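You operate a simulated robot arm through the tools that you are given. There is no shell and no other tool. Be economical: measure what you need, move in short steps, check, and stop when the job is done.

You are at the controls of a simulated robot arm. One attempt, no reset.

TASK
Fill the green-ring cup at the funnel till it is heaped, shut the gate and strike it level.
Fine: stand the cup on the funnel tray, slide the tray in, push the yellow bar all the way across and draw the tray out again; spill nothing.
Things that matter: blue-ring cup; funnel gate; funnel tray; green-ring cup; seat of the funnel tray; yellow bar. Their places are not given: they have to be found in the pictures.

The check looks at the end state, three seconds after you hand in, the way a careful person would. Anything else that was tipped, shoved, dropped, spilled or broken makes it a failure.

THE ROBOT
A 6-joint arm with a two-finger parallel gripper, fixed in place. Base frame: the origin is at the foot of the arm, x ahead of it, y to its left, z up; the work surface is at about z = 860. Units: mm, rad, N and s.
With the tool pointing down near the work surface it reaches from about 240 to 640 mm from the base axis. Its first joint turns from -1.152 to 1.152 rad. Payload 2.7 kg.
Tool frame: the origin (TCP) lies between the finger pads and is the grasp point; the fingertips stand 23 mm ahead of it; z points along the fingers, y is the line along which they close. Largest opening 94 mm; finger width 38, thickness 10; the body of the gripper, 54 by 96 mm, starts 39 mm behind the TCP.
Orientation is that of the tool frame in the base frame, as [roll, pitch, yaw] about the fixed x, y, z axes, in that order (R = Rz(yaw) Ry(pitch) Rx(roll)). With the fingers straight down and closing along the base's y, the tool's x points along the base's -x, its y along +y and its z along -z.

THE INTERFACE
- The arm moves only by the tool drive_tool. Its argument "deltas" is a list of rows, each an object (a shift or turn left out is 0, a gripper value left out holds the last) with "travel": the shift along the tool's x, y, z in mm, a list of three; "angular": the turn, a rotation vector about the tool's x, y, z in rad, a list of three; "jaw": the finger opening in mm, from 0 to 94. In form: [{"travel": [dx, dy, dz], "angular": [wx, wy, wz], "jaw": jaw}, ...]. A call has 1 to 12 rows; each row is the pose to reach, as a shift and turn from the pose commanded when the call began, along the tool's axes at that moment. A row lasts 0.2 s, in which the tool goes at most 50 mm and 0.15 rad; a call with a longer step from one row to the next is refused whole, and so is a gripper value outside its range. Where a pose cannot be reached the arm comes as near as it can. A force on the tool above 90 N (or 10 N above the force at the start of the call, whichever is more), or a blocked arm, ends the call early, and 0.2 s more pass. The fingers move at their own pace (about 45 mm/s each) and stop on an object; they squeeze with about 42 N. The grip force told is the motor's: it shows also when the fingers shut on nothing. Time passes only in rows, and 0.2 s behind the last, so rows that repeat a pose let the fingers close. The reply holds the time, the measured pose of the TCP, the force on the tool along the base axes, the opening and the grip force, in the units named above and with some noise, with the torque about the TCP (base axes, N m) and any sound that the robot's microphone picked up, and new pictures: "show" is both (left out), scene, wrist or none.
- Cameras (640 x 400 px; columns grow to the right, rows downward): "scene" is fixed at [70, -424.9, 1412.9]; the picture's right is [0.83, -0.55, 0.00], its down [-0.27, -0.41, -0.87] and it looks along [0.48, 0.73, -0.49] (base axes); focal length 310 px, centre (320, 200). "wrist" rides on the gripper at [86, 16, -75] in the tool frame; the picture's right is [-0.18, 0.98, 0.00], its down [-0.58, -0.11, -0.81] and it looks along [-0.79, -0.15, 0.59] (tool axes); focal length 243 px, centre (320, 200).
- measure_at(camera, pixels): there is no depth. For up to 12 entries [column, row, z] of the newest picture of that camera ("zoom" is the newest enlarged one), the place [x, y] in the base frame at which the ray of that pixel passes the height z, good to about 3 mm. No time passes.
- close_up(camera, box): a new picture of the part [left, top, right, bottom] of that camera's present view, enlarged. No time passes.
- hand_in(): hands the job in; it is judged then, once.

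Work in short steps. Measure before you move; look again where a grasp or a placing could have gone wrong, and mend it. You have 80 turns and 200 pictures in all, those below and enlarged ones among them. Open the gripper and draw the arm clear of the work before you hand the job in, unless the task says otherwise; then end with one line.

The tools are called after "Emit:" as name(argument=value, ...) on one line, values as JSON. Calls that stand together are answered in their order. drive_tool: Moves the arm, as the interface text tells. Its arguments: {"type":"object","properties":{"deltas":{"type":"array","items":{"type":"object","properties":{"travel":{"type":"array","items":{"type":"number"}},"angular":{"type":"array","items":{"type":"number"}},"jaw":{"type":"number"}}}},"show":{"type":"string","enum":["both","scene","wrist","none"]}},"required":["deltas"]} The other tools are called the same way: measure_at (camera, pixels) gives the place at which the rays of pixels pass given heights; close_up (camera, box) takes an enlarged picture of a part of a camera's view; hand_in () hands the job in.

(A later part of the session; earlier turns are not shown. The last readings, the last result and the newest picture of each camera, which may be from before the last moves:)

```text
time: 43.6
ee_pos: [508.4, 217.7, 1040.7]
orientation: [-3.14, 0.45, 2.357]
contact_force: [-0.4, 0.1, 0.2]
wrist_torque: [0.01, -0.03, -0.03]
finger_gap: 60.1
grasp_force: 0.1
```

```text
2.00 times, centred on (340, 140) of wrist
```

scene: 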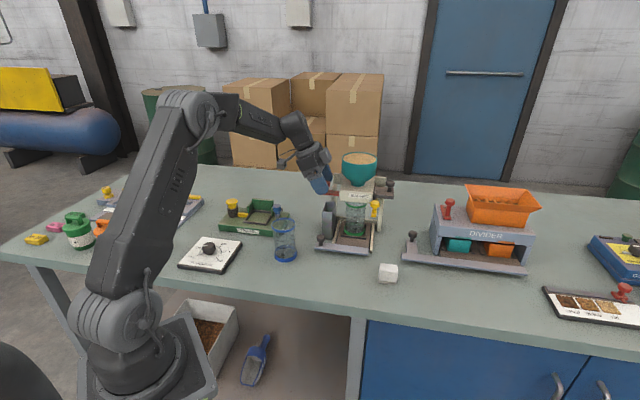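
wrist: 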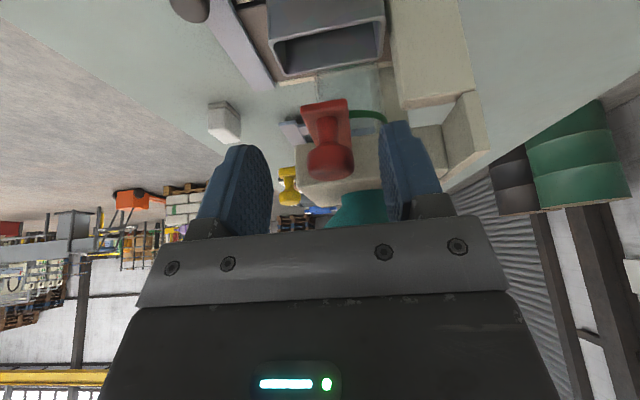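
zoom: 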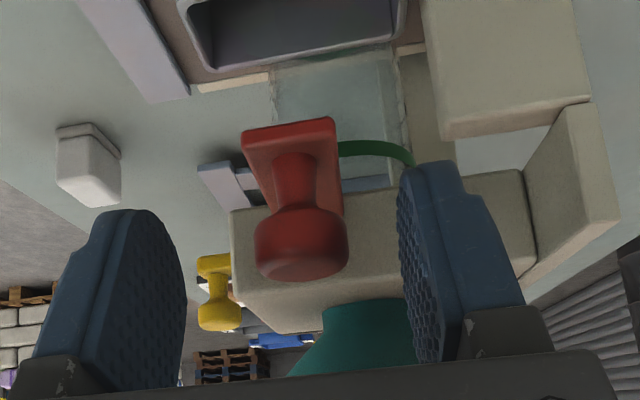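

Knob lies between pads, ~1.5 mm to the right of centre. Adjust and close.

Emit:
drive_tool(deltas=[{"travel": [0, 1.5, 0]}, {"travel": [0, 1.5, 0], "jaw": 40}, {"travel": [0, 1.5, 0], "jaw": 15}, {"travel": [0, 1.5, 0], "jaw": 15}, {"travel": [0, 1.5, 0], "jaw": 15}])

Emit:
close_up(camera="wrist", box=[230, 40, 450, 240])

```text
time: 44.8
ee_pos: [508.5, 221.4, 1040.6]
orientation: [3.135, 0.45, 2.357]
contact_force: [17.8, 17.7, -5.2]
wrist_torque: [0.14, -0.15, 0.18]
finger_gap: 25.9
grasp_force: 11.8
```

scene: 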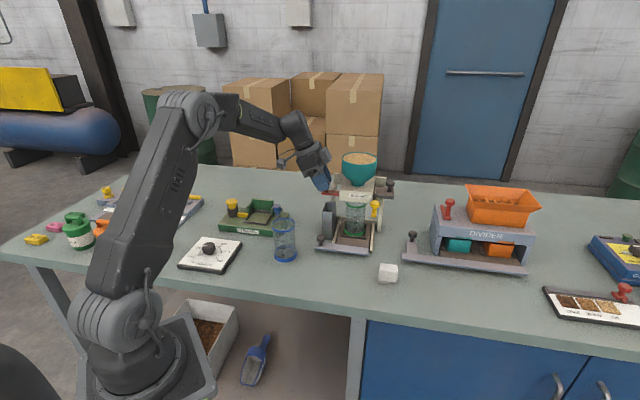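
wrist: 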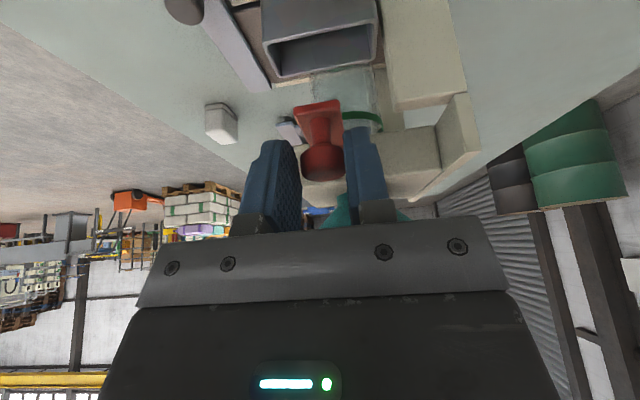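

```text
2.00 times, centred on (340, 140) of wrist
```

zoom: 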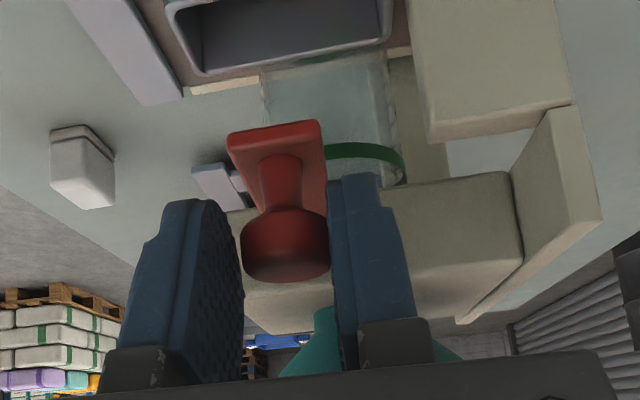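

The right finger bears one-sidedly (+25 N). Shift back 3 mm so the grip is balanced.

Emit:
drive_tool(deltas=[{"travel": [0, 1.5, 0], "jaw": 15}, {"travel": [0, 3, 0], "jaw": 15}, {"travel": [0, 3, 0], "jaw": 15}], show="wrist")

```text
time: 45.6
ee_pos: [510.6, 221.0, 1041.5]
orientation: [-3.141, 0.45, 2.356]
contact_force: [9.7, 10.0, -3.6]
wrist_torque: [0.11, -0.16, 0.14]
finger_gap: 23.0
grasp_force: 42.9
```

wrist: 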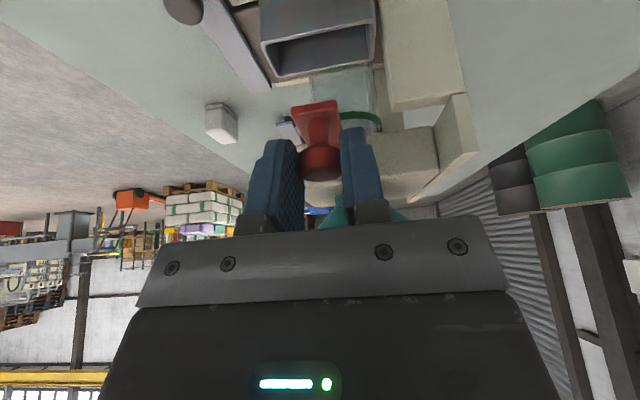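

Grip 43 N on the knob. Add 1.5 mm of relief and test-pull the gate outward 10 mm (time only passes in rows), then look.

Emit:
drive_tool(deltas=[{"travel": [0, 1.5, 0]}, {"travel": [4.5, 1.5, -2.2]}, {"travel": [9, 1.5, -4.35]}])

Emit:
close_up(camera="scene", box=[310, 140, 400, 260])

```text
time: 46.4
ee_pos: [503.9, 229.2, 1041.1]
orientation: [-3.14, 0.451, 2.353]
contact_force: [-9.1, -9.7, 15.3]
wrist_torque: [0.49, 0.74, -0.26]
finger_gap: 22.6
grasp_force: 44.9
```

scene: 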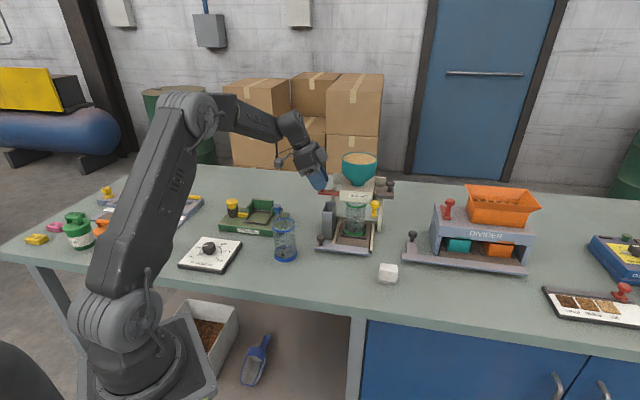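
wrist: 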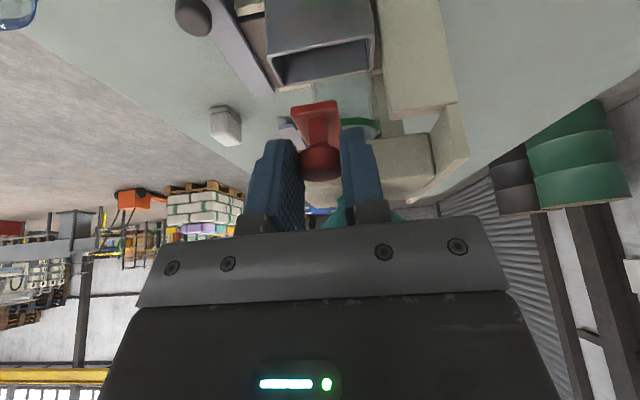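

```text
3.33 times, centred on (355, 200) of scene
```

zoom: 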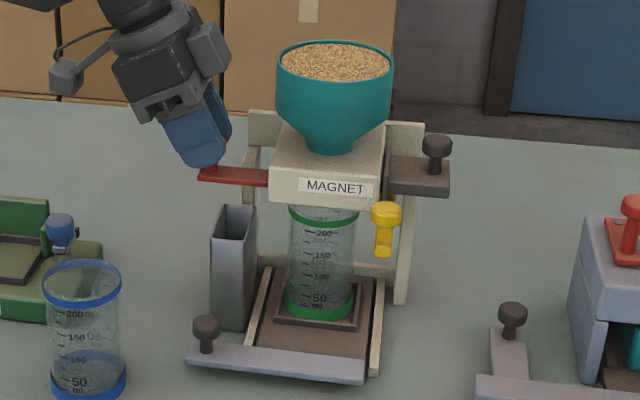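

The gate slides out; no grain yet. Pull 12 mm more, with relief.

Emit:
drive_tool(deltas=[{"travel": [4.5, -1, -1.7]}, {"travel": [9.5, -1, -4]}, {"travel": [11.5, -1, -5]}], show="scene")

Emit:
close_up(camera="scene", box=[310, 150, 400, 250])

```text
time: 47.2
ee_pos: [494.7, 237.9, 1040.7]
orientation: [3.141, 0.451, 2.354]
contact_force: [-12.3, -12.0, 22.9]
wrist_torque: [-0.51, -0.21, -0.18]
finger_gap: 22.5
grasp_force: 45.1
```

scene: 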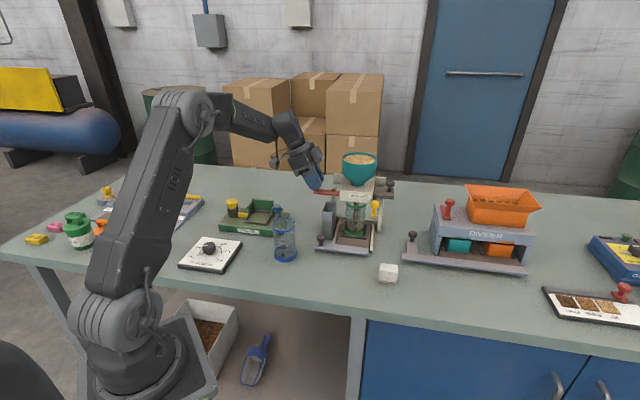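

```text
4.00 times, centred on (355, 200) of scene
```

zoom: 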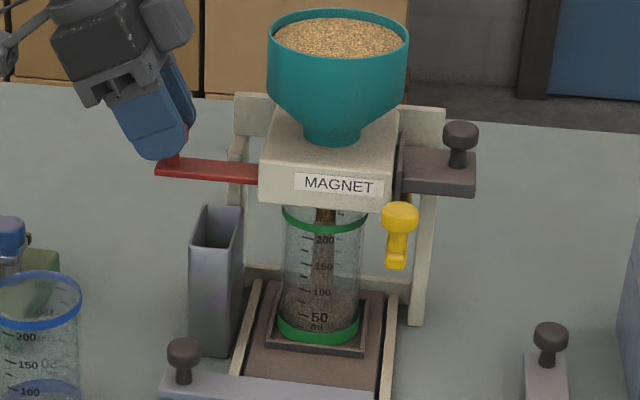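

Grain flows into the cup. Hold in place and watch the level.

Emit:
drive_tool(deltas=[{"travel": [0, 0, 0]}, {"travel": [0, 0, 0]}, {"travel": [0, 0, 0]}], show="none")

Emit:
close_up(camera="scene", box=[325, 160, 385, 250])

```text
time: 48.0
ee_pos: [495.0, 239.3, 1039.8]
orientation: [3.141, 0.452, 2.353]
contact_force: [-10.7, -11.4, 24.6]
wrist_torque: [-0.67, -0.31, -0.13]
finger_gap: 22.4
grasp_force: 45.4
```

```text
4.44 times, centred on (355, 205) of scene
```

zoom: 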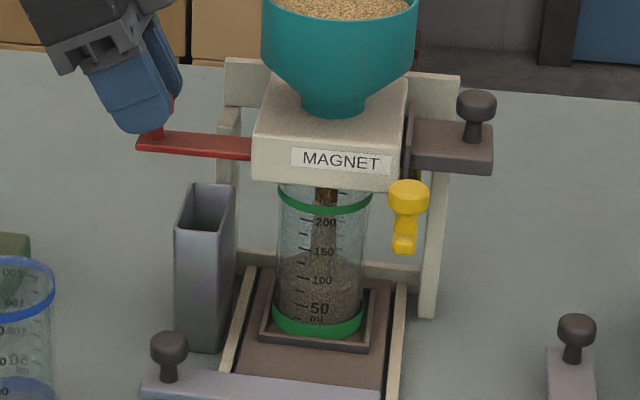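

Level about 60–80 ml. Continue 0.8 s.

Emit:
drive_tool(deltas=[{"travel": [0, 0, 0]}, {"travel": [0, 0, 0]}, {"travel": [0, 0, 0]}], show="none")

Emit:
close_up(camera="scene", box=[325, 180, 385, 240])

```text
time: 48.8
ee_pos: [494.4, 237.8, 1041.3]
orientation: [3.14, 0.449, 2.354]
contact_force: [-10.7, -11.1, 23.9]
wrist_torque: [-0.48, -0.18, -0.11]
finger_gap: 22.5
grasp_force: 45.2
```

```text
6.67 times, centred on (355, 210) of scene
```

zoom: 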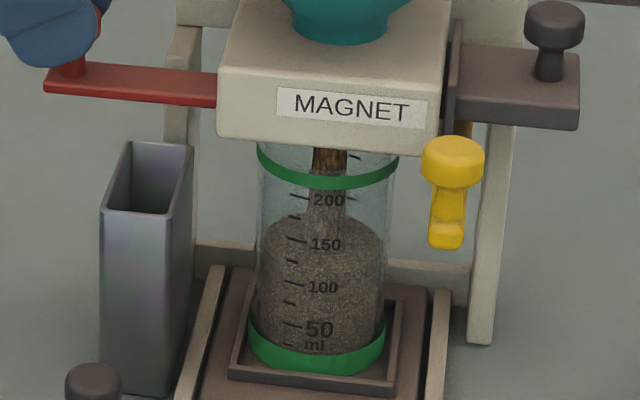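

About 140 ml (≈80 ml/s). Continue 0.8 s.

Emit:
drive_tool(deltas=[{"travel": [0, 0, 0]}, {"travel": [0, 0, 0]}, {"travel": [0, 0, 0]}], show="none")

Emit:
close_up(camera="scene", box=[325, 180, 385, 240])

```text
time: 49.6
ee_pos: [494.9, 237.8, 1041.8]
orientation: [3.139, 0.45, 2.353]
contact_force: [-10.5, -10.7, 24.3]
wrist_torque: [-0.37, -0.07, -0.11]
finger_gap: 22.7
grasp_force: 45.1
```

```text
6.67 times, centred on (355, 210) of scene
```

zoom: 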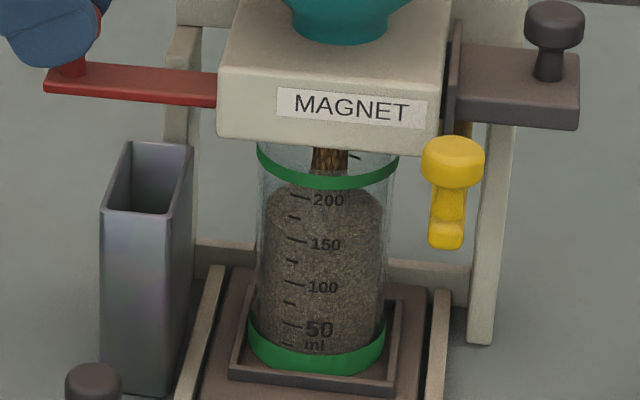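

About 190 ml, surface near the ring. 0.4 s more, then look.

Emit:
drive_tool(deltas=[{"travel": [0, 0, 0]}], show="none")

Emit:
close_up(camera="scene", box=[335, 190, 375, 225])

```text
time: 50.0
ee_pos: [493.5, 239.0, 1040.4]
orientation: [3.141, 0.45, 2.354]
contact_force: [-10.1, -10.1, 24.1]
wrist_torque: [-0.31, 0.0, -0.16]
finger_gap: 22.6
grasp_force: 45.1
```

```text
11.43 times, centred on (355, 208) of scene
```

zoom: 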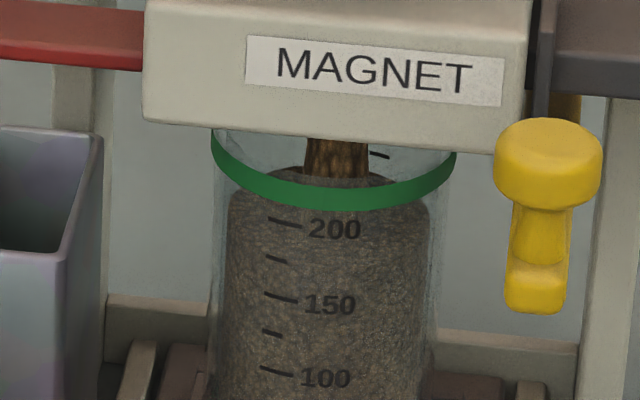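

Still ~40 ml below the rim at the wall. 0.4 s more.

Emit:
drive_tool(deltas=[{"travel": [0, 0, 0]}], show="none")

Emit:
close_up(camera="scene", box=[335, 190, 375, 225])

Emit:
close_up(camera="wrist", box=[250, 60, 450, 200])

```text
time: 50.4
ee_pos: [494.3, 238.6, 1040.7]
orientation: [3.139, 0.451, 2.354]
contact_force: [-11.0, -10.2, 24.2]
wrist_torque: [-0.26, 0.01, -0.13]
finger_gap: 22.4
grasp_force: 44.9
```

```text
11.43 times, centred on (355, 208) of scene
```

zoom: 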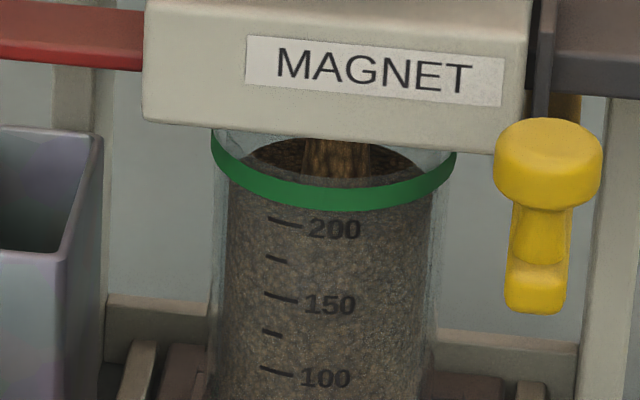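

```text
2.86 times, centred on (350, 130) of wrist
```

zoom: 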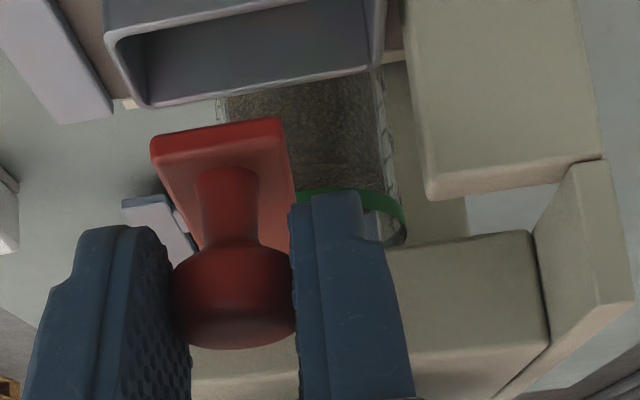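

~20 ml below rim. Hold 0.2 s, then shut the gate, and inspect.

Emit:
drive_tool(deltas=[{"travel": [0, 0, 0]}, {"travel": [-12, 0, 5.5]}, {"travel": [-21, 0, 9.6]}, {"travel": [-21.5, 0, 9.8]}], show="scene")

Emit:
close_up(camera="scene", box=[335, 190, 375, 225])

Emit:
close_up(camera="scene", box=[310, 140, 400, 260])

```text
time: 51.4
ee_pos: [510.6, 221.0, 1040.5]
orientation: [-3.141, 0.45, 2.356]
contact_force: [-16.3, -9.6, 19.1]
wrist_torque: [-0.77, -0.52, -0.14]
finger_gap: 22.6
grasp_force: 44.8
```

scene: 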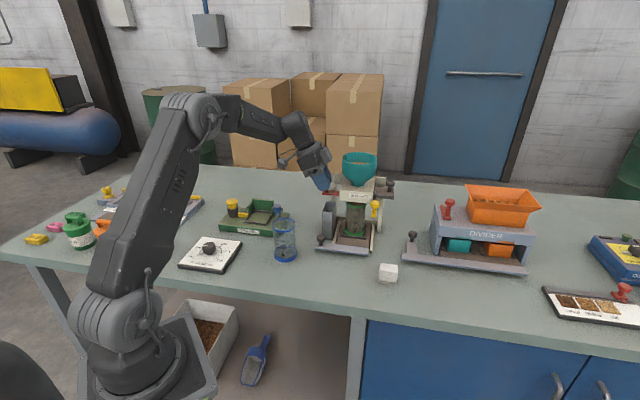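

```text
11.43 times, centred on (355, 208) of scene
```

zoom: 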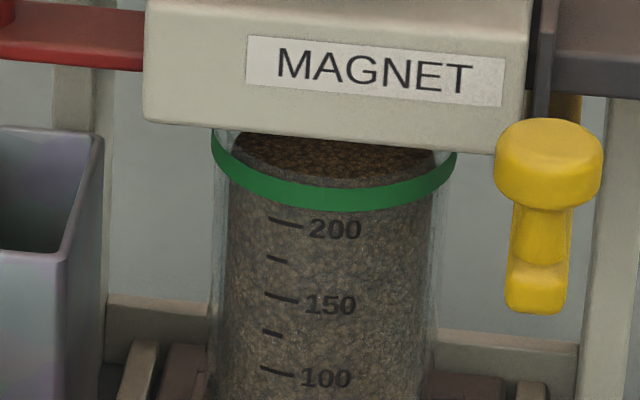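

```text
3.33 times, centred on (355, 200) of scene
```

zoom: 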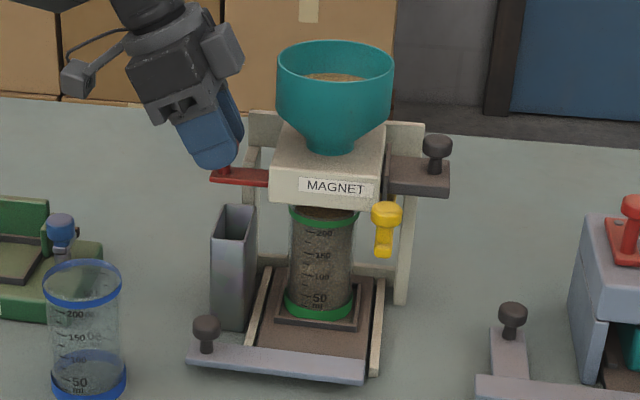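

Gate shut; grain at the wall just under the rim, not yet heaped. A short pulse (open and shut) adds roughly 15 ml.

Emit:
drive_tool(deltas=[{"travel": [14.5, 0, -6.6]}, {"travel": [21, 0, -9.6]}, {"travel": [8, 0, -3.6]}, {"travel": [0, 0, 0]}, {"travel": [0, 0, 0]}], show="none")

Emit:
close_up(camera="scene", box=[335, 190, 375, 225])

```text
time: 52.6
ee_pos: [510.9, 223.1, 1040.1]
orientation: [-3.138, 0.451, 2.356]
contact_force: [-9.8, -11.4, 14.8]
wrist_torque: [-0.9, -0.63, -0.03]
finger_gap: 22.5
grasp_force: 45.0
```

```text
11.43 times, centred on (355, 208) of scene
```

zoom: 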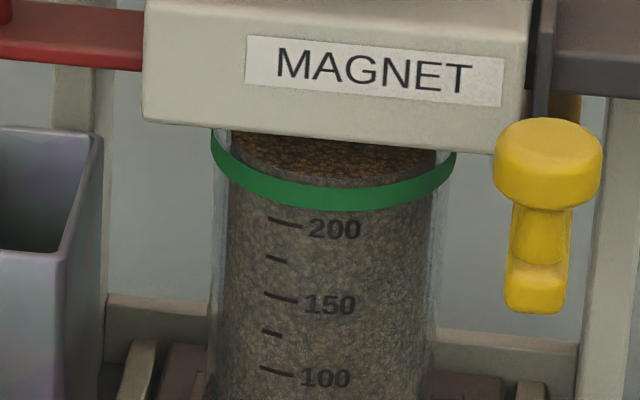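

Slightly higher; still about level with the rim. Another pulse.

Emit:
drive_tool(deltas=[{"travel": [14.5, 0, -6.6]}, {"travel": [21, 0, -9.6]}, {"travel": [8, 0, -3.6]}, {"travel": [0, 0, 0]}, {"travel": [0, 0, 0]}], show="none")

Emit:
close_up(camera="scene", box=[335, 190, 375, 225])

Emit:
close_up(camera="wrist", box=[270, 60, 410, 160])

```text
time: 53.8
ee_pos: [511.0, 221.4, 1041.4]
orientation: [3.14, 0.451, 2.357]
contact_force: [-10.5, -2.5, 20.9]
wrist_torque: [-0.04, 0.13, -0.13]
finger_gap: 22.5
grasp_force: 45.0
```

```text
11.43 times, centred on (355, 208) of scene
```

zoom: 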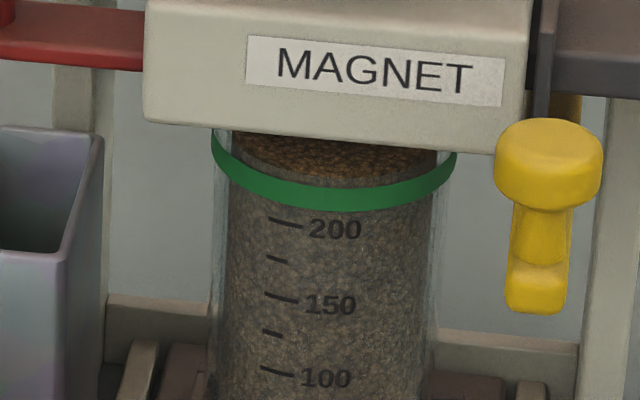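

```text
4.00 times, centred on (340, 110) of wrist
```

zoom: 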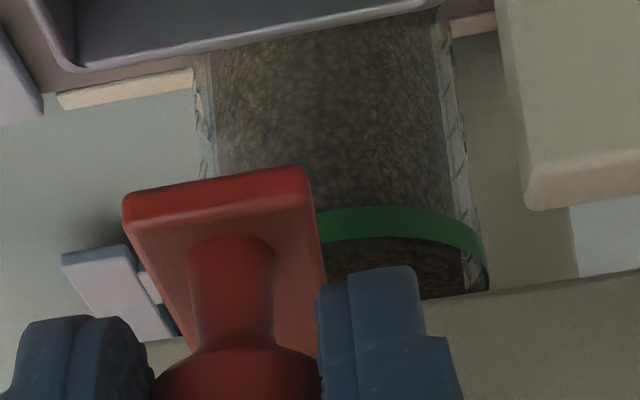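

Wall level seems still ~10 ml below the rim. A longer pulse (extra 0.2 s).

Emit:
drive_tool(deltas=[{"travel": [14.5, 0, -6.6]}, {"travel": [21, 0, -9.6]}, {"travel": [21, 0, -9.6]}, {"travel": [8, 0, -3.6]}, {"travel": [0, 0, 0]}, {"travel": [0, 0, 0]}], show="none")

Emit:
close_up(camera="scene", box=[335, 190, 375, 225])

Emit:
close_up(camera="wrist", box=[310, 80, 410, 150])

```text
time: 55.2
ee_pos: [511.2, 220.1, 1040.7]
orientation: [3.141, 0.451, 2.355]
contact_force: [-6.2, 2.3, 18.9]
wrist_torque: [-0.68, -0.57, 0.03]
finger_gap: 22.5
grasp_force: 45.2
```

```text
11.43 times, centred on (355, 208) of scene
```

zoom: 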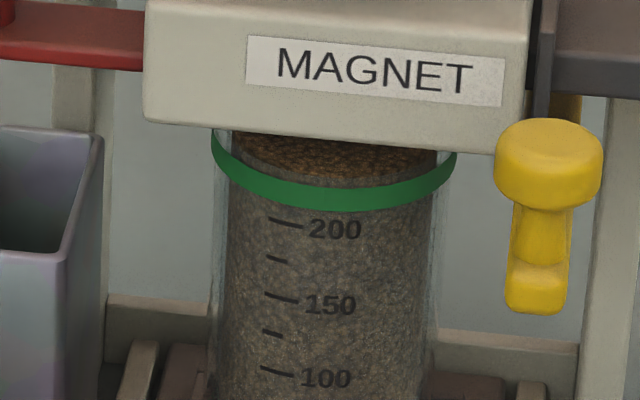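

```text
5.71 times, centred on (360, 115) of wrist
```

zoom: 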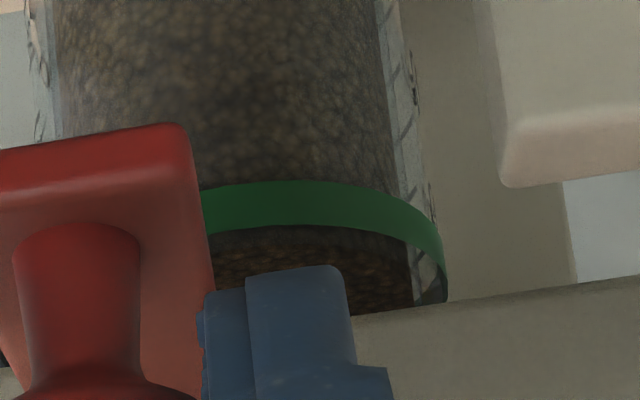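

No visible change: probably the heap has reached the outlet and chokes the flow. Compare the funnel's level and whole picture.

Emit:
close_up(camera="scene", box=[310, 140, 400, 260])

Emit:
close_up(camera="scene", box=[338, 148, 382, 178])

```text
3.33 times, centred on (355, 200) of scene
```

zoom: 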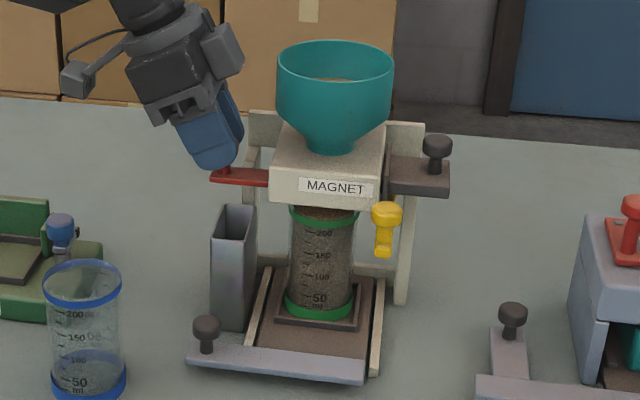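

```text
13.33 times, centred on (360, 163) of scene
```

zoom: 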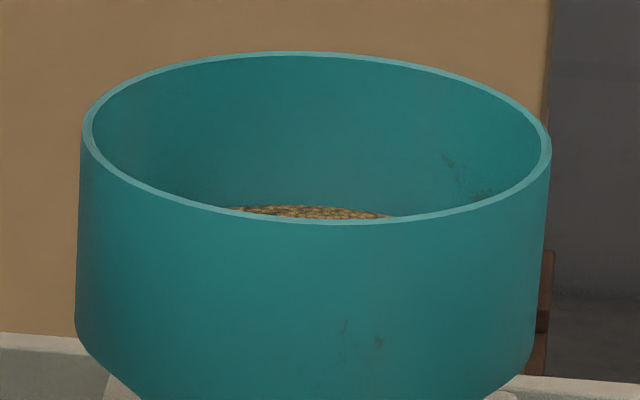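

The funnel level did drop, so the pulses added grain: heap sits hidden by the box. Check the tray for spills and get a closer look at the rim.

Emit:
close_up(camera="scene", box=[335, 195, 375, 210])

Emit:
close_up(camera="scene", box=[315, 215, 385, 260])

```text
16.00 times, centred on (355, 202) of scene
```

zoom: 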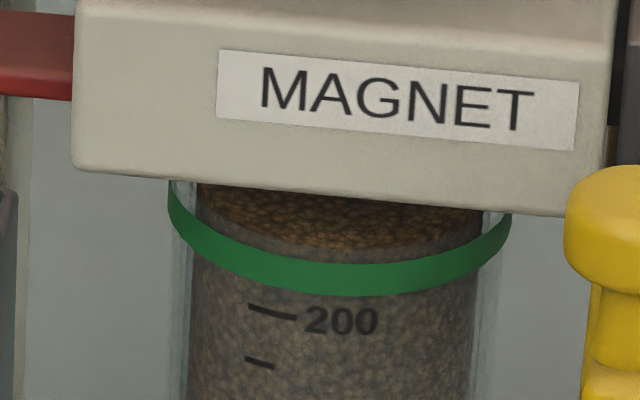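

```text
8.89 times, centred on (350, 238) of scene
```

zoom: 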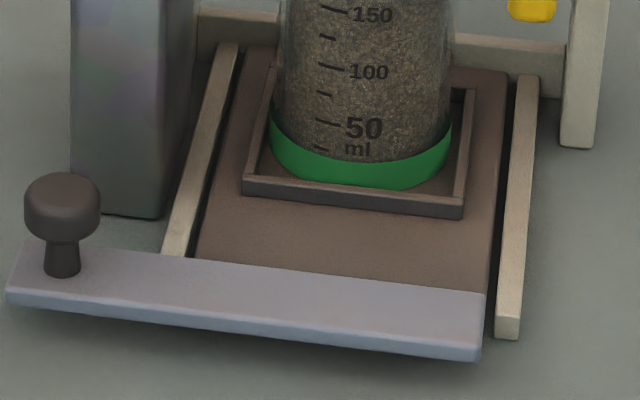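

No spill; grain edge is at rim height with the heap above. The gate is at its original shut position. Release the red knob and back off along the approach axis.

Emit:
drive_tool(deltas=[{"travel": [0, -1, 0], "jaw": 40}, {"travel": [0, -1, 0], "jaw": 60}, {"travel": [0, -1, 0], "jaw": 60}, {"travel": [0, -1, -30]}, {"travel": [0, -1, -70]}, {"travel": [0, -1, -110]}, {"travel": [0, -1, -110]}])

Emit:
close_up(camera="scene", box=[310, 170, 400, 225])

Emit:
close_up(camera="wrist", box=[260, 0, 480, 200])

```text
time: 56.8
ee_pos: [477.7, 256.8, 1138.7]
orientation: [3.141, 0.451, 2.355]
contact_force: [0.0, 1.1, -0.3]
wrist_torque: [0.04, 0.01, 0.01]
finger_gap: 60.1
grasp_force: 0.0
```

scene: 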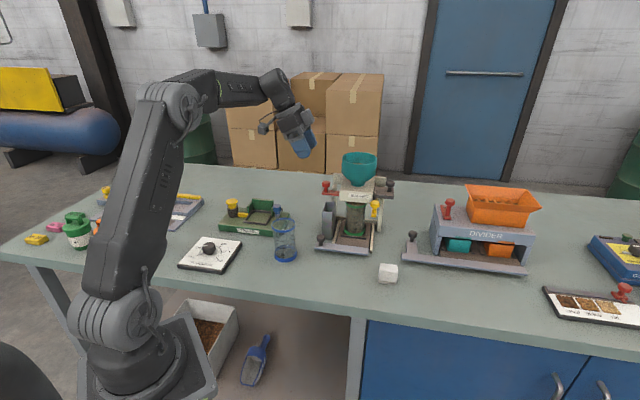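
wrist: 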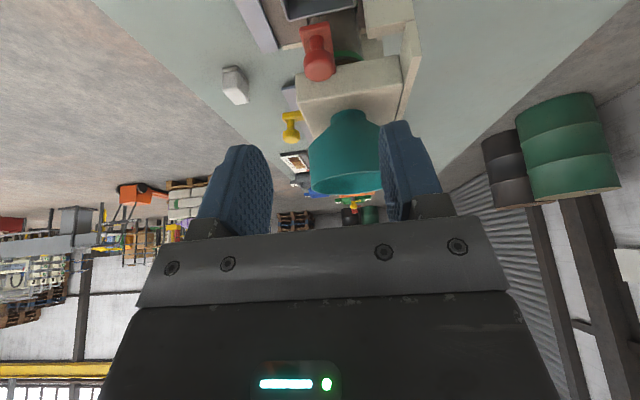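

```text
7.11 times, centred on (355, 198) of scene
```

zoom: 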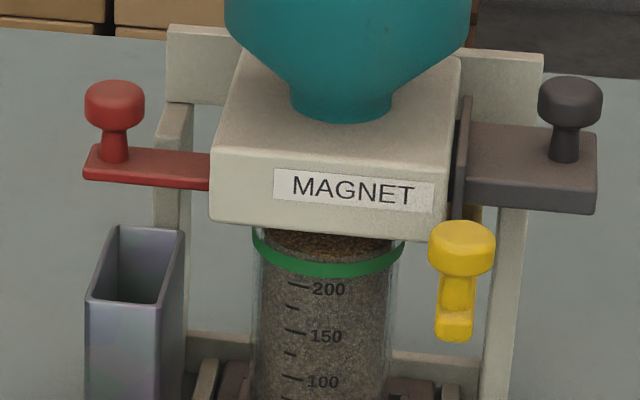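

```text
2.00 times, centred on (370, 100) of wrist
```

zoom: 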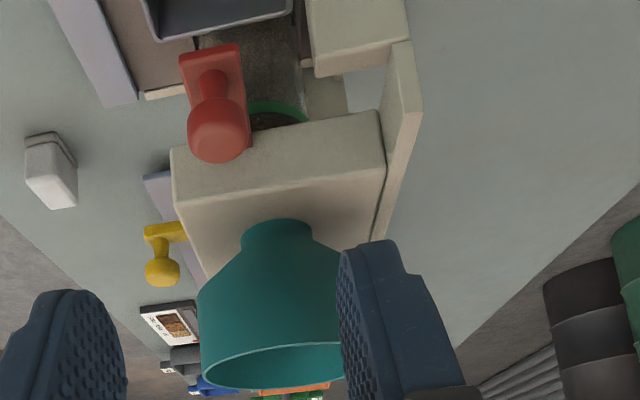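

Gate matches its initial shut length. Now triangulate the yellow knob: wrist (291.5,134), scene (375,203.6).

Emit:
measure_at(camera="wrist", pixels=[[291.5, 134, 1000], [291.5, 134, 1015], [298, 115, 985], [298, 115, 1000]])

Emit:
measure_at(camera="scene", pixels=[[375, 203.6, 1000], [375, 203.6, 1015], [373.8, 216, 985], [373.8, 216, 1000]])

Emit:
drive_tool(deltas=[{"travel": [20, -20, -30], "angular": [0, 0.15, 0]}, {"travel": [20, -60, -30], "angular": [0, 0.3, 0]}, {"travel": [20, -100, -30], "angular": [0, 0.45, 0]}, {"travel": [20, -140, -30], "angular": [0, 0.45, 0]}, {"travel": [20, -180, -30], "angular": [0, 0.45, 0]}, {"travel": [20, -200, -30], "angular": [0, 0.45, 0]}, {"travel": [20, -200, -30], "angular": [0, 0.45, 0]}], show="none")

```text
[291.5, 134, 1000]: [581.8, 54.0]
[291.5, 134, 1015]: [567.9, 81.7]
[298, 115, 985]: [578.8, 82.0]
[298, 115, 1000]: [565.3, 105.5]
```

```text
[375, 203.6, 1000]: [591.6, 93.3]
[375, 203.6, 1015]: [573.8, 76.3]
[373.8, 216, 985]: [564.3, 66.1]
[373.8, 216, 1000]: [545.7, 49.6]
```

```text
time: 58.4
ee_pos: [314.9, 136.8, 1157.9]
orientation: [-3.141, 0.001, 2.356]
contact_force: [0.3, -0.1, -0.1]
wrist_torque: [-0.04, 0.06, 0.04]
finger_gap: 60.1
grasp_force: 0.1
```

Knob head (573,78,1013), bar at z≈979. Turn the tool +90° and move to the front of the stand at safe height.

Emit:
drive_tool(deltas=[{"travel": [-20, 0, 0], "angular": [0, 0, -0.14]}, {"travel": [-40, 1, 0], "angular": [0, 0, -0.28]}, {"travel": [-60, 1, 0], "angular": [0, 0, -0.42]}, {"travel": [-80, 2, 0], "angular": [0, 0, -0.56]}, {"travel": [-100, 2, 0], "angular": [0, 0, -0.7]}, {"travel": [-120, 3, 0], "angular": [0, 0, -0.84]}, {"travel": [-140, 3, 0], "angular": [0, 0, -0.98]}, {"travel": [-160, 4, 0], "angular": [0, 0, -1.12]}, {"travel": [-180, 4, 0], "angular": [0, 0, -1.26]}, {"travel": [-200, 5, 0], "angular": [0, 0, -1.4]}, {"travel": [-220, 6, 0], "angular": [0, 0, -1.53]}, {"travel": [-228, 6, 0], "angular": [0, 0, -1.571]}], show="none")

```text
time: 61.0
ee_pos: [480.3, -22.9, 1158.1]
orientation: [3.141, 0.0, -2.355]
contact_force: [0.6, -0.1, -0.7]
wrist_torque: [-0.02, 0.01, -0.03]
finger_gap: 60.1
grasp_force: 0.0
```

Now the standoff 90 mm back from the yellow knob, leaning 0.35 toward the robot.

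Emit:
drive_tool(deltas=[{"travel": [-25, 2, 0], "angular": [0, -0.12, 0], "jaw": 55}, {"travel": [-55, 4, 5], "angular": [0, -0.24, 0]}, {"travel": [-80, 6, 20], "angular": [0, -0.35, 0]}, {"travel": [-98, 6.6, 45], "angular": [0, -0.35, 0]}, {"travel": [-98, 6.6, 56], "angular": [0, -0.35, 0]}, {"travel": [-98, 6.6, 56], "angular": [0, -0.35, 0]}])

Emit:
close_up(camera="scene", box=[310, 140, 410, 240])

Emit:
close_up(camera="wrist", box=[220, 0, 440, 220])

```text
time: 62.4
ee_pos: [545.4, 54.1, 1103.6]
orientation: [-3.141, 0.349, -2.357]
contact_force: [0.6, -1.2, -0.1]
wrist_torque: [-0.01, 0.0, -0.02]
finger_gap: 54.9
grasp_force: 0.1
```

scene: 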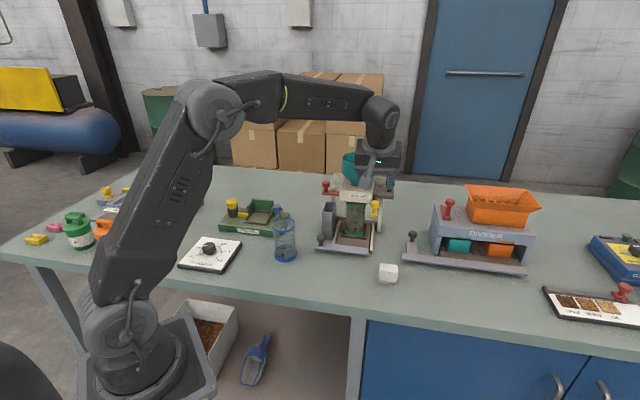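
wrist: 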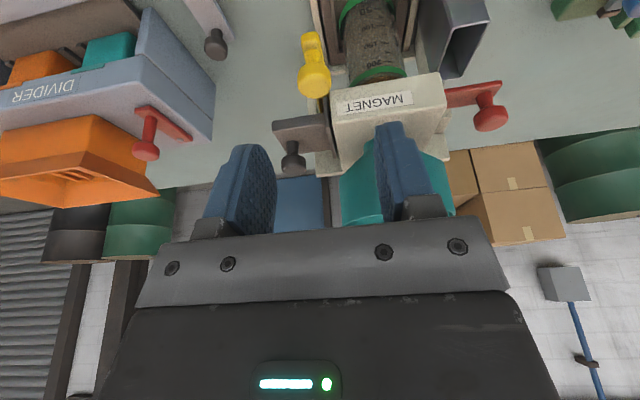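

```text
4.00 times, centred on (360, 190) of scene
```

zoom: 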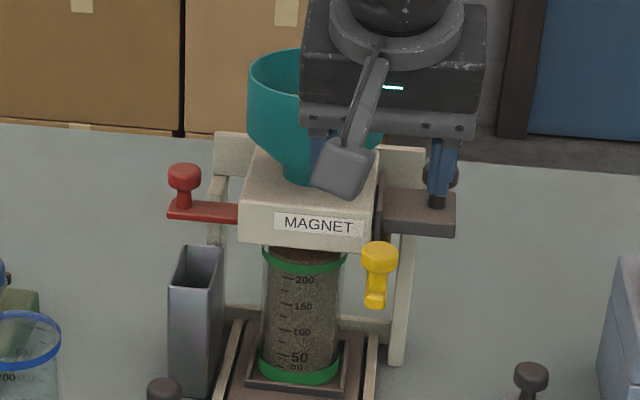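

```text
1.82 times, centred on (330, 110) of wrist
```

zoom: 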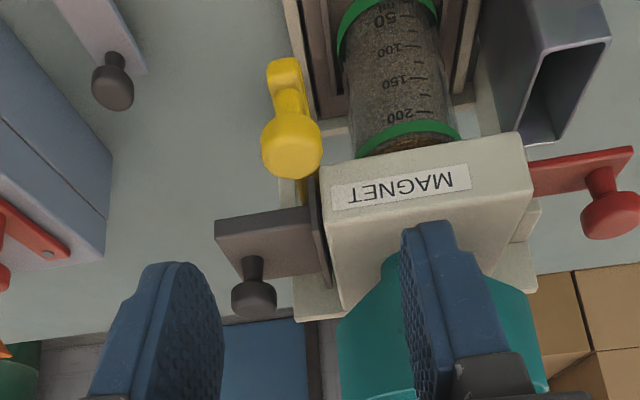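

Knob head at wrist (314.6,80). Measure to refine.

Emit:
measure_at(camera="wrist", pixels=[[314.6, 80, 1013], [314.6, 80, 1005], [311, 55, 980], [313, 96, 985]])

```text
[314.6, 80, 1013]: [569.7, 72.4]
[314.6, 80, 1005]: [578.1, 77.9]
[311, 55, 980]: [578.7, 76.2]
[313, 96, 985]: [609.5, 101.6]
```

v≈52 is solid. Advance 60 mm along the axis with small corrections and check.

Emit:
drive_tool(deltas=[{"travel": [2, -4.4, 20]}, {"travel": [3.7, -4.4, 45]}, {"travel": [3.7, -4.4, 62]}, {"travel": [3.7, -4.4, 62]}])

Emit:
close_up(camera="scene", box=[320, 150, 410, 240])

Emit:
close_up(camera="wrist", box=[220, 20, 440, 240])

```text
time: 63.4
ee_pos: [559.9, 61.4, 1042.6]
orientation: [3.141, 0.349, -2.354]
contact_force: [-1.0, -0.4, -0.3]
wrist_torque: [-0.01, 0.0, -0.01]
finger_gap: 55.1
grasp_force: 0.1
```

scene: 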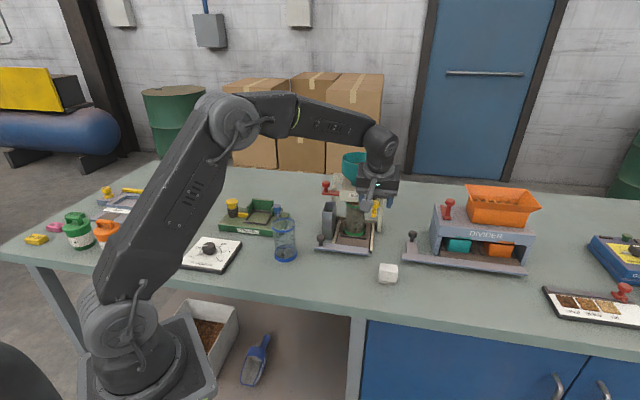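
wrist: 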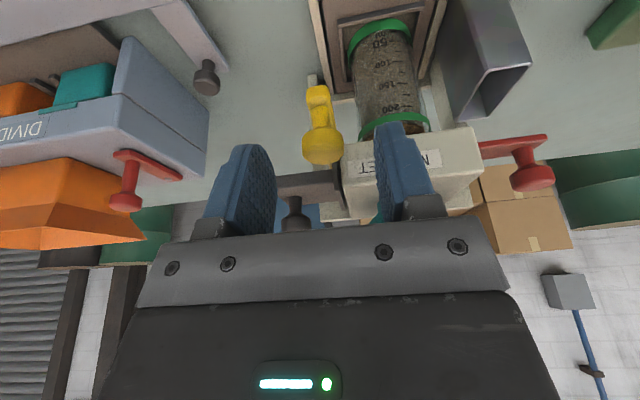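

```text
4.44 times, centred on (365, 195) of scene
```

zoom: 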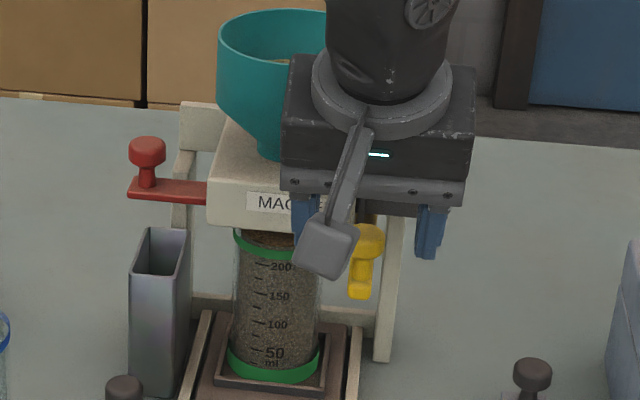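

```text
1.82 times, centred on (330, 130) of wrist
```

zoom: 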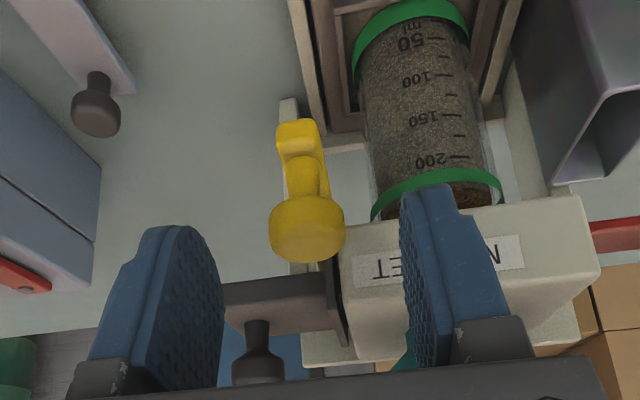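

Centred. Advance 24 mm more.

Emit:
drive_tool(deltas=[{"travel": [0, 0, 12]}, {"travel": [0, 0, 24]}, {"travel": [0, 0, 24]}])

Emit:
close_up(camera="wrist", box=[220, 20, 440, 240])

```text
time: 64.2
ee_pos: [566.2, 67.1, 1019.2]
orientation: [3.14, 0.35, -2.357]
contact_force: [-0.7, -0.3, 0.4]
wrist_torque: [-0.02, 0.01, -0.01]
finger_gap: 55.0
grasp_force: 0.1
```

scene: 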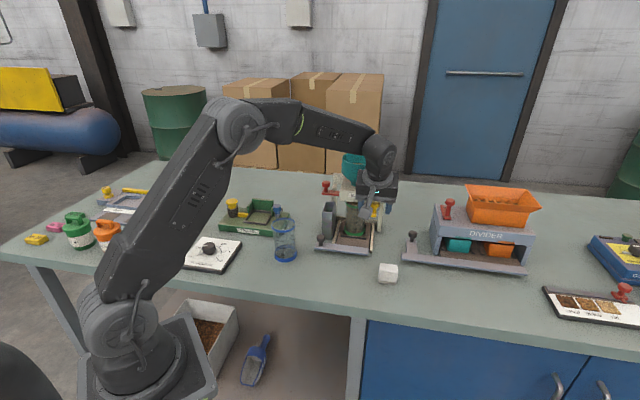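
wrist: 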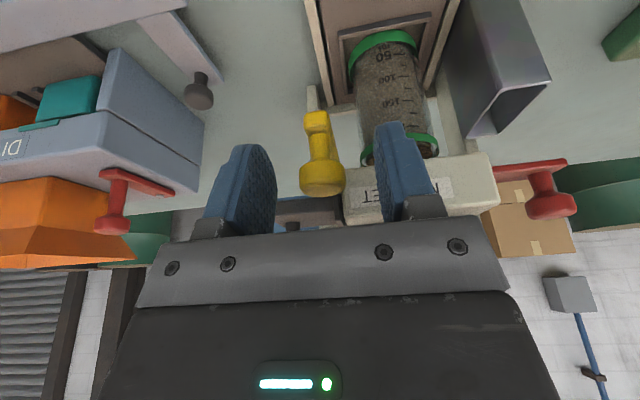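

```text
1.82 times, centred on (330, 130) of wrist
```

zoom: 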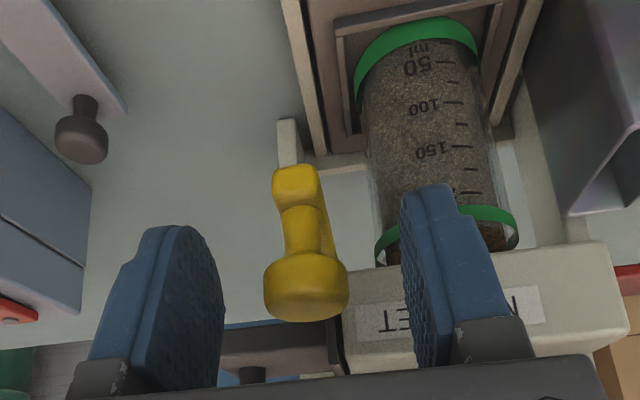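

Knob is within the pads. Close.

Emit:
drive_tool(deltas=[{"jaw": 40}, {"jaw": 25}, {"jaw": 15}, {"jaw": 15}], show="wrist")

```text
time: 65.2
ee_pos: [564.8, 67.8, 1018.6]
orientation: [3.141, 0.349, -2.356]
contact_force: [-1.7, 1.3, -0.3]
wrist_torque: [-0.06, -0.17, -0.02]
finger_gap: 23.4
grasp_force: 44.8
```

wrist: 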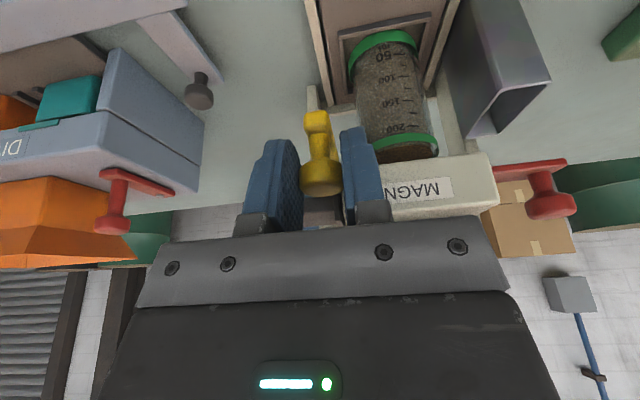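

Gripped (23.4). The hand's rear protrusion would pass close to the funnel; I reopen, lean back 0.22 rad further, and regrip.

Emit:
drive_tool(deltas=[{"jaw": 35}, {"jaw": 45}, {"angular": [0, -0.11, 0]}, {"angular": [0, -0.22, 0]}, {"angular": [0, -0.22, 0], "jaw": 15}, {"angular": [0, -0.22, 0], "jaw": 15}, {"angular": [0, -0.22, 0], "jaw": 15}, {"angular": [0, -0.22, 0], "jaw": 15}])

Emit:
close_up(camera="scene", box=[310, 140, 410, 240])

```text
time: 67.0
ee_pos: [565.9, 67.8, 1020.7]
orientation: [-3.141, 0.569, -2.358]
contact_force: [-6.6, 1.9, 2.0]
wrist_torque: [0.41, -0.66, 0.05]
finger_gap: 23.3
grasp_force: 45.3
```

scene: 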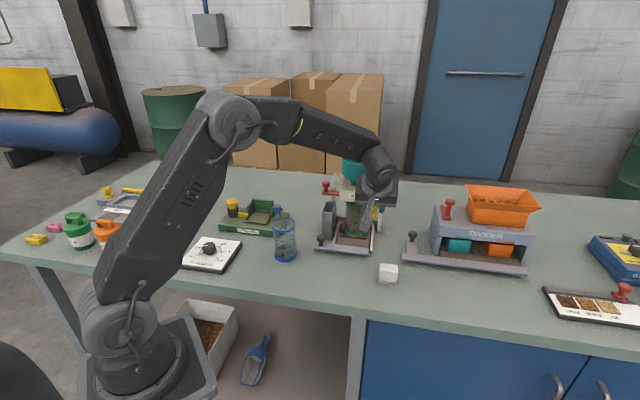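
wrist: 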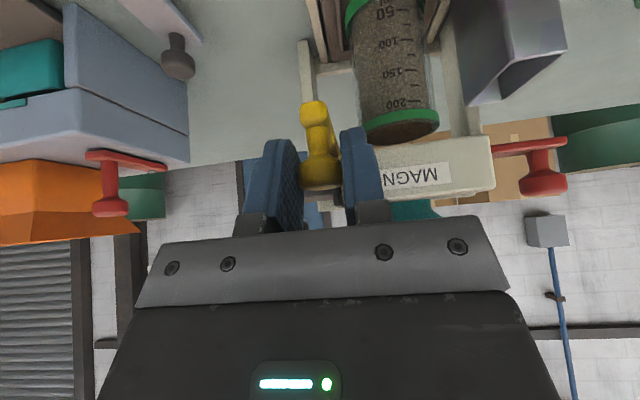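

```text
4.00 times, centred on (360, 190) of scene
```

zoom: 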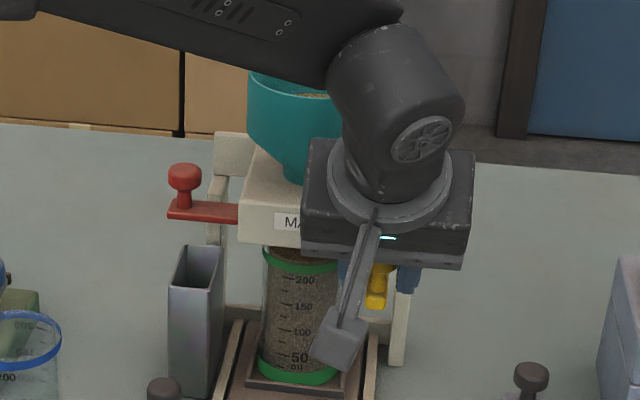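

Now push the bar across (tool +y), 25 mm first.

Emit:
drive_tool(deltas=[{"travel": [0, 5, 0]}, {"travel": [0, 12, 0]}, {"travel": [0, 19, 0]}, {"travel": [0, 25, 0]}])

Emit:
close_up(camera="wrist", box=[260, 0, 480, 220])

```text
time: 68.0
ee_pos: [549.0, 83.5, 1020.3]
orientation: [3.142, 0.57, -2.356]
contact_force: [2.4, 1.6, 5.3]
wrist_torque: [-0.12, 0.31, 0.02]
finger_gap: 23.3
grasp_force: 44.7
```

scene: 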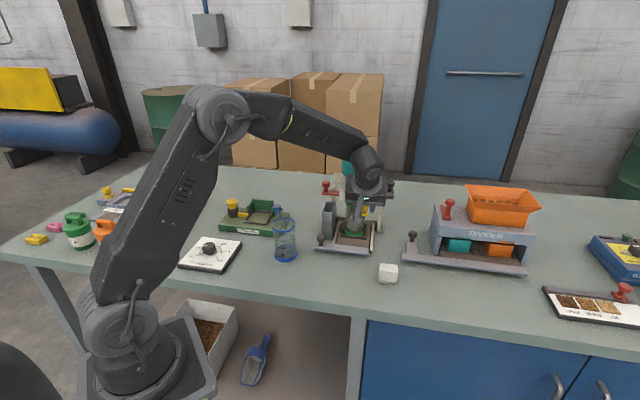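
wrist: 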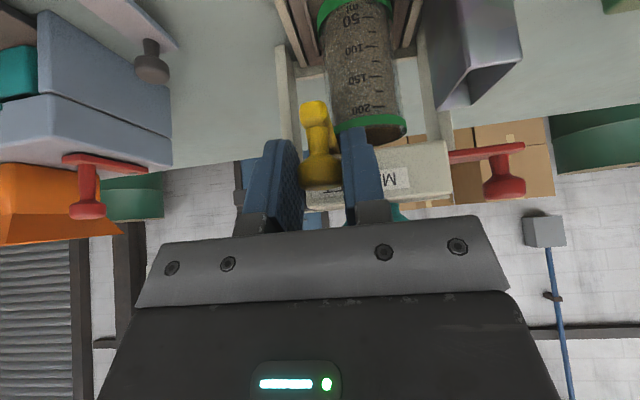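

```text
1.82 times, centred on (370, 110) of wrist
```

zoom: 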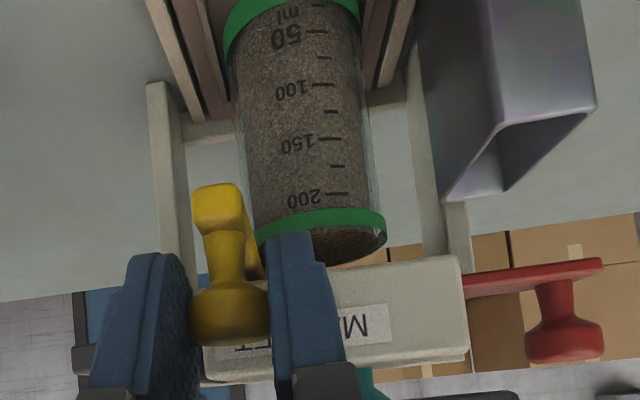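

It moves freely. Continue 36 mm.

Emit:
drive_tool(deltas=[{"travel": [0, 6, 0]}, {"travel": [0, 12, 0]}, {"travel": [0, 18, 0]}, {"travel": [0, 24, 0]}, {"travel": [0, 30, 0]}, {"travel": [0, 36, 0]}])

Emit:
close_up(camera="wrist", box=[240, 0, 460, 220])

```text
time: 69.4
ee_pos: [523.1, 111.6, 1019.9]
orientation: [3.14, 0.57, -2.356]
contact_force: [10.7, 11.4, 1.8]
wrist_torque: [-0.01, 0.31, -0.02]
finger_gap: 23.2
grasp_force: 45.1
```

scene: 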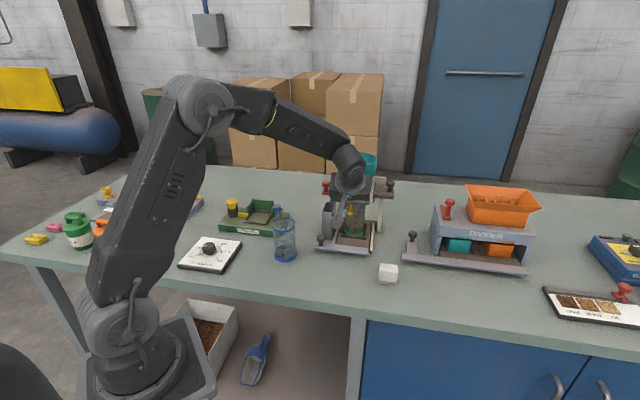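
wrist: 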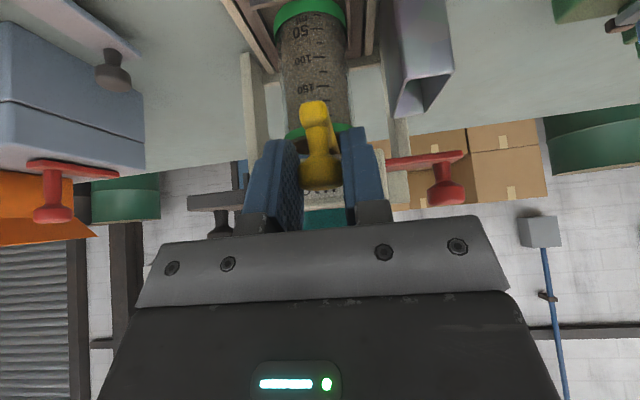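

```text
1.82 times, centred on (350, 110) of wrist
```

zoom: 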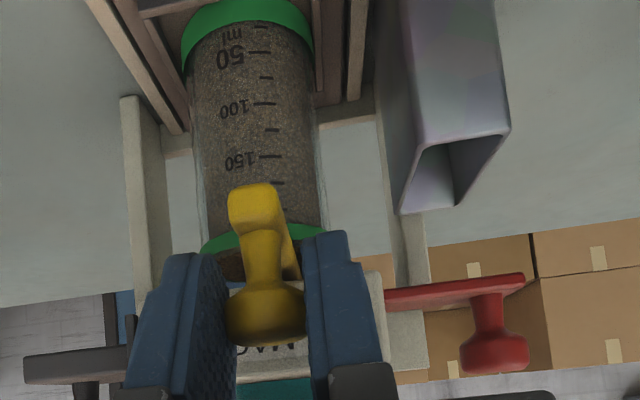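

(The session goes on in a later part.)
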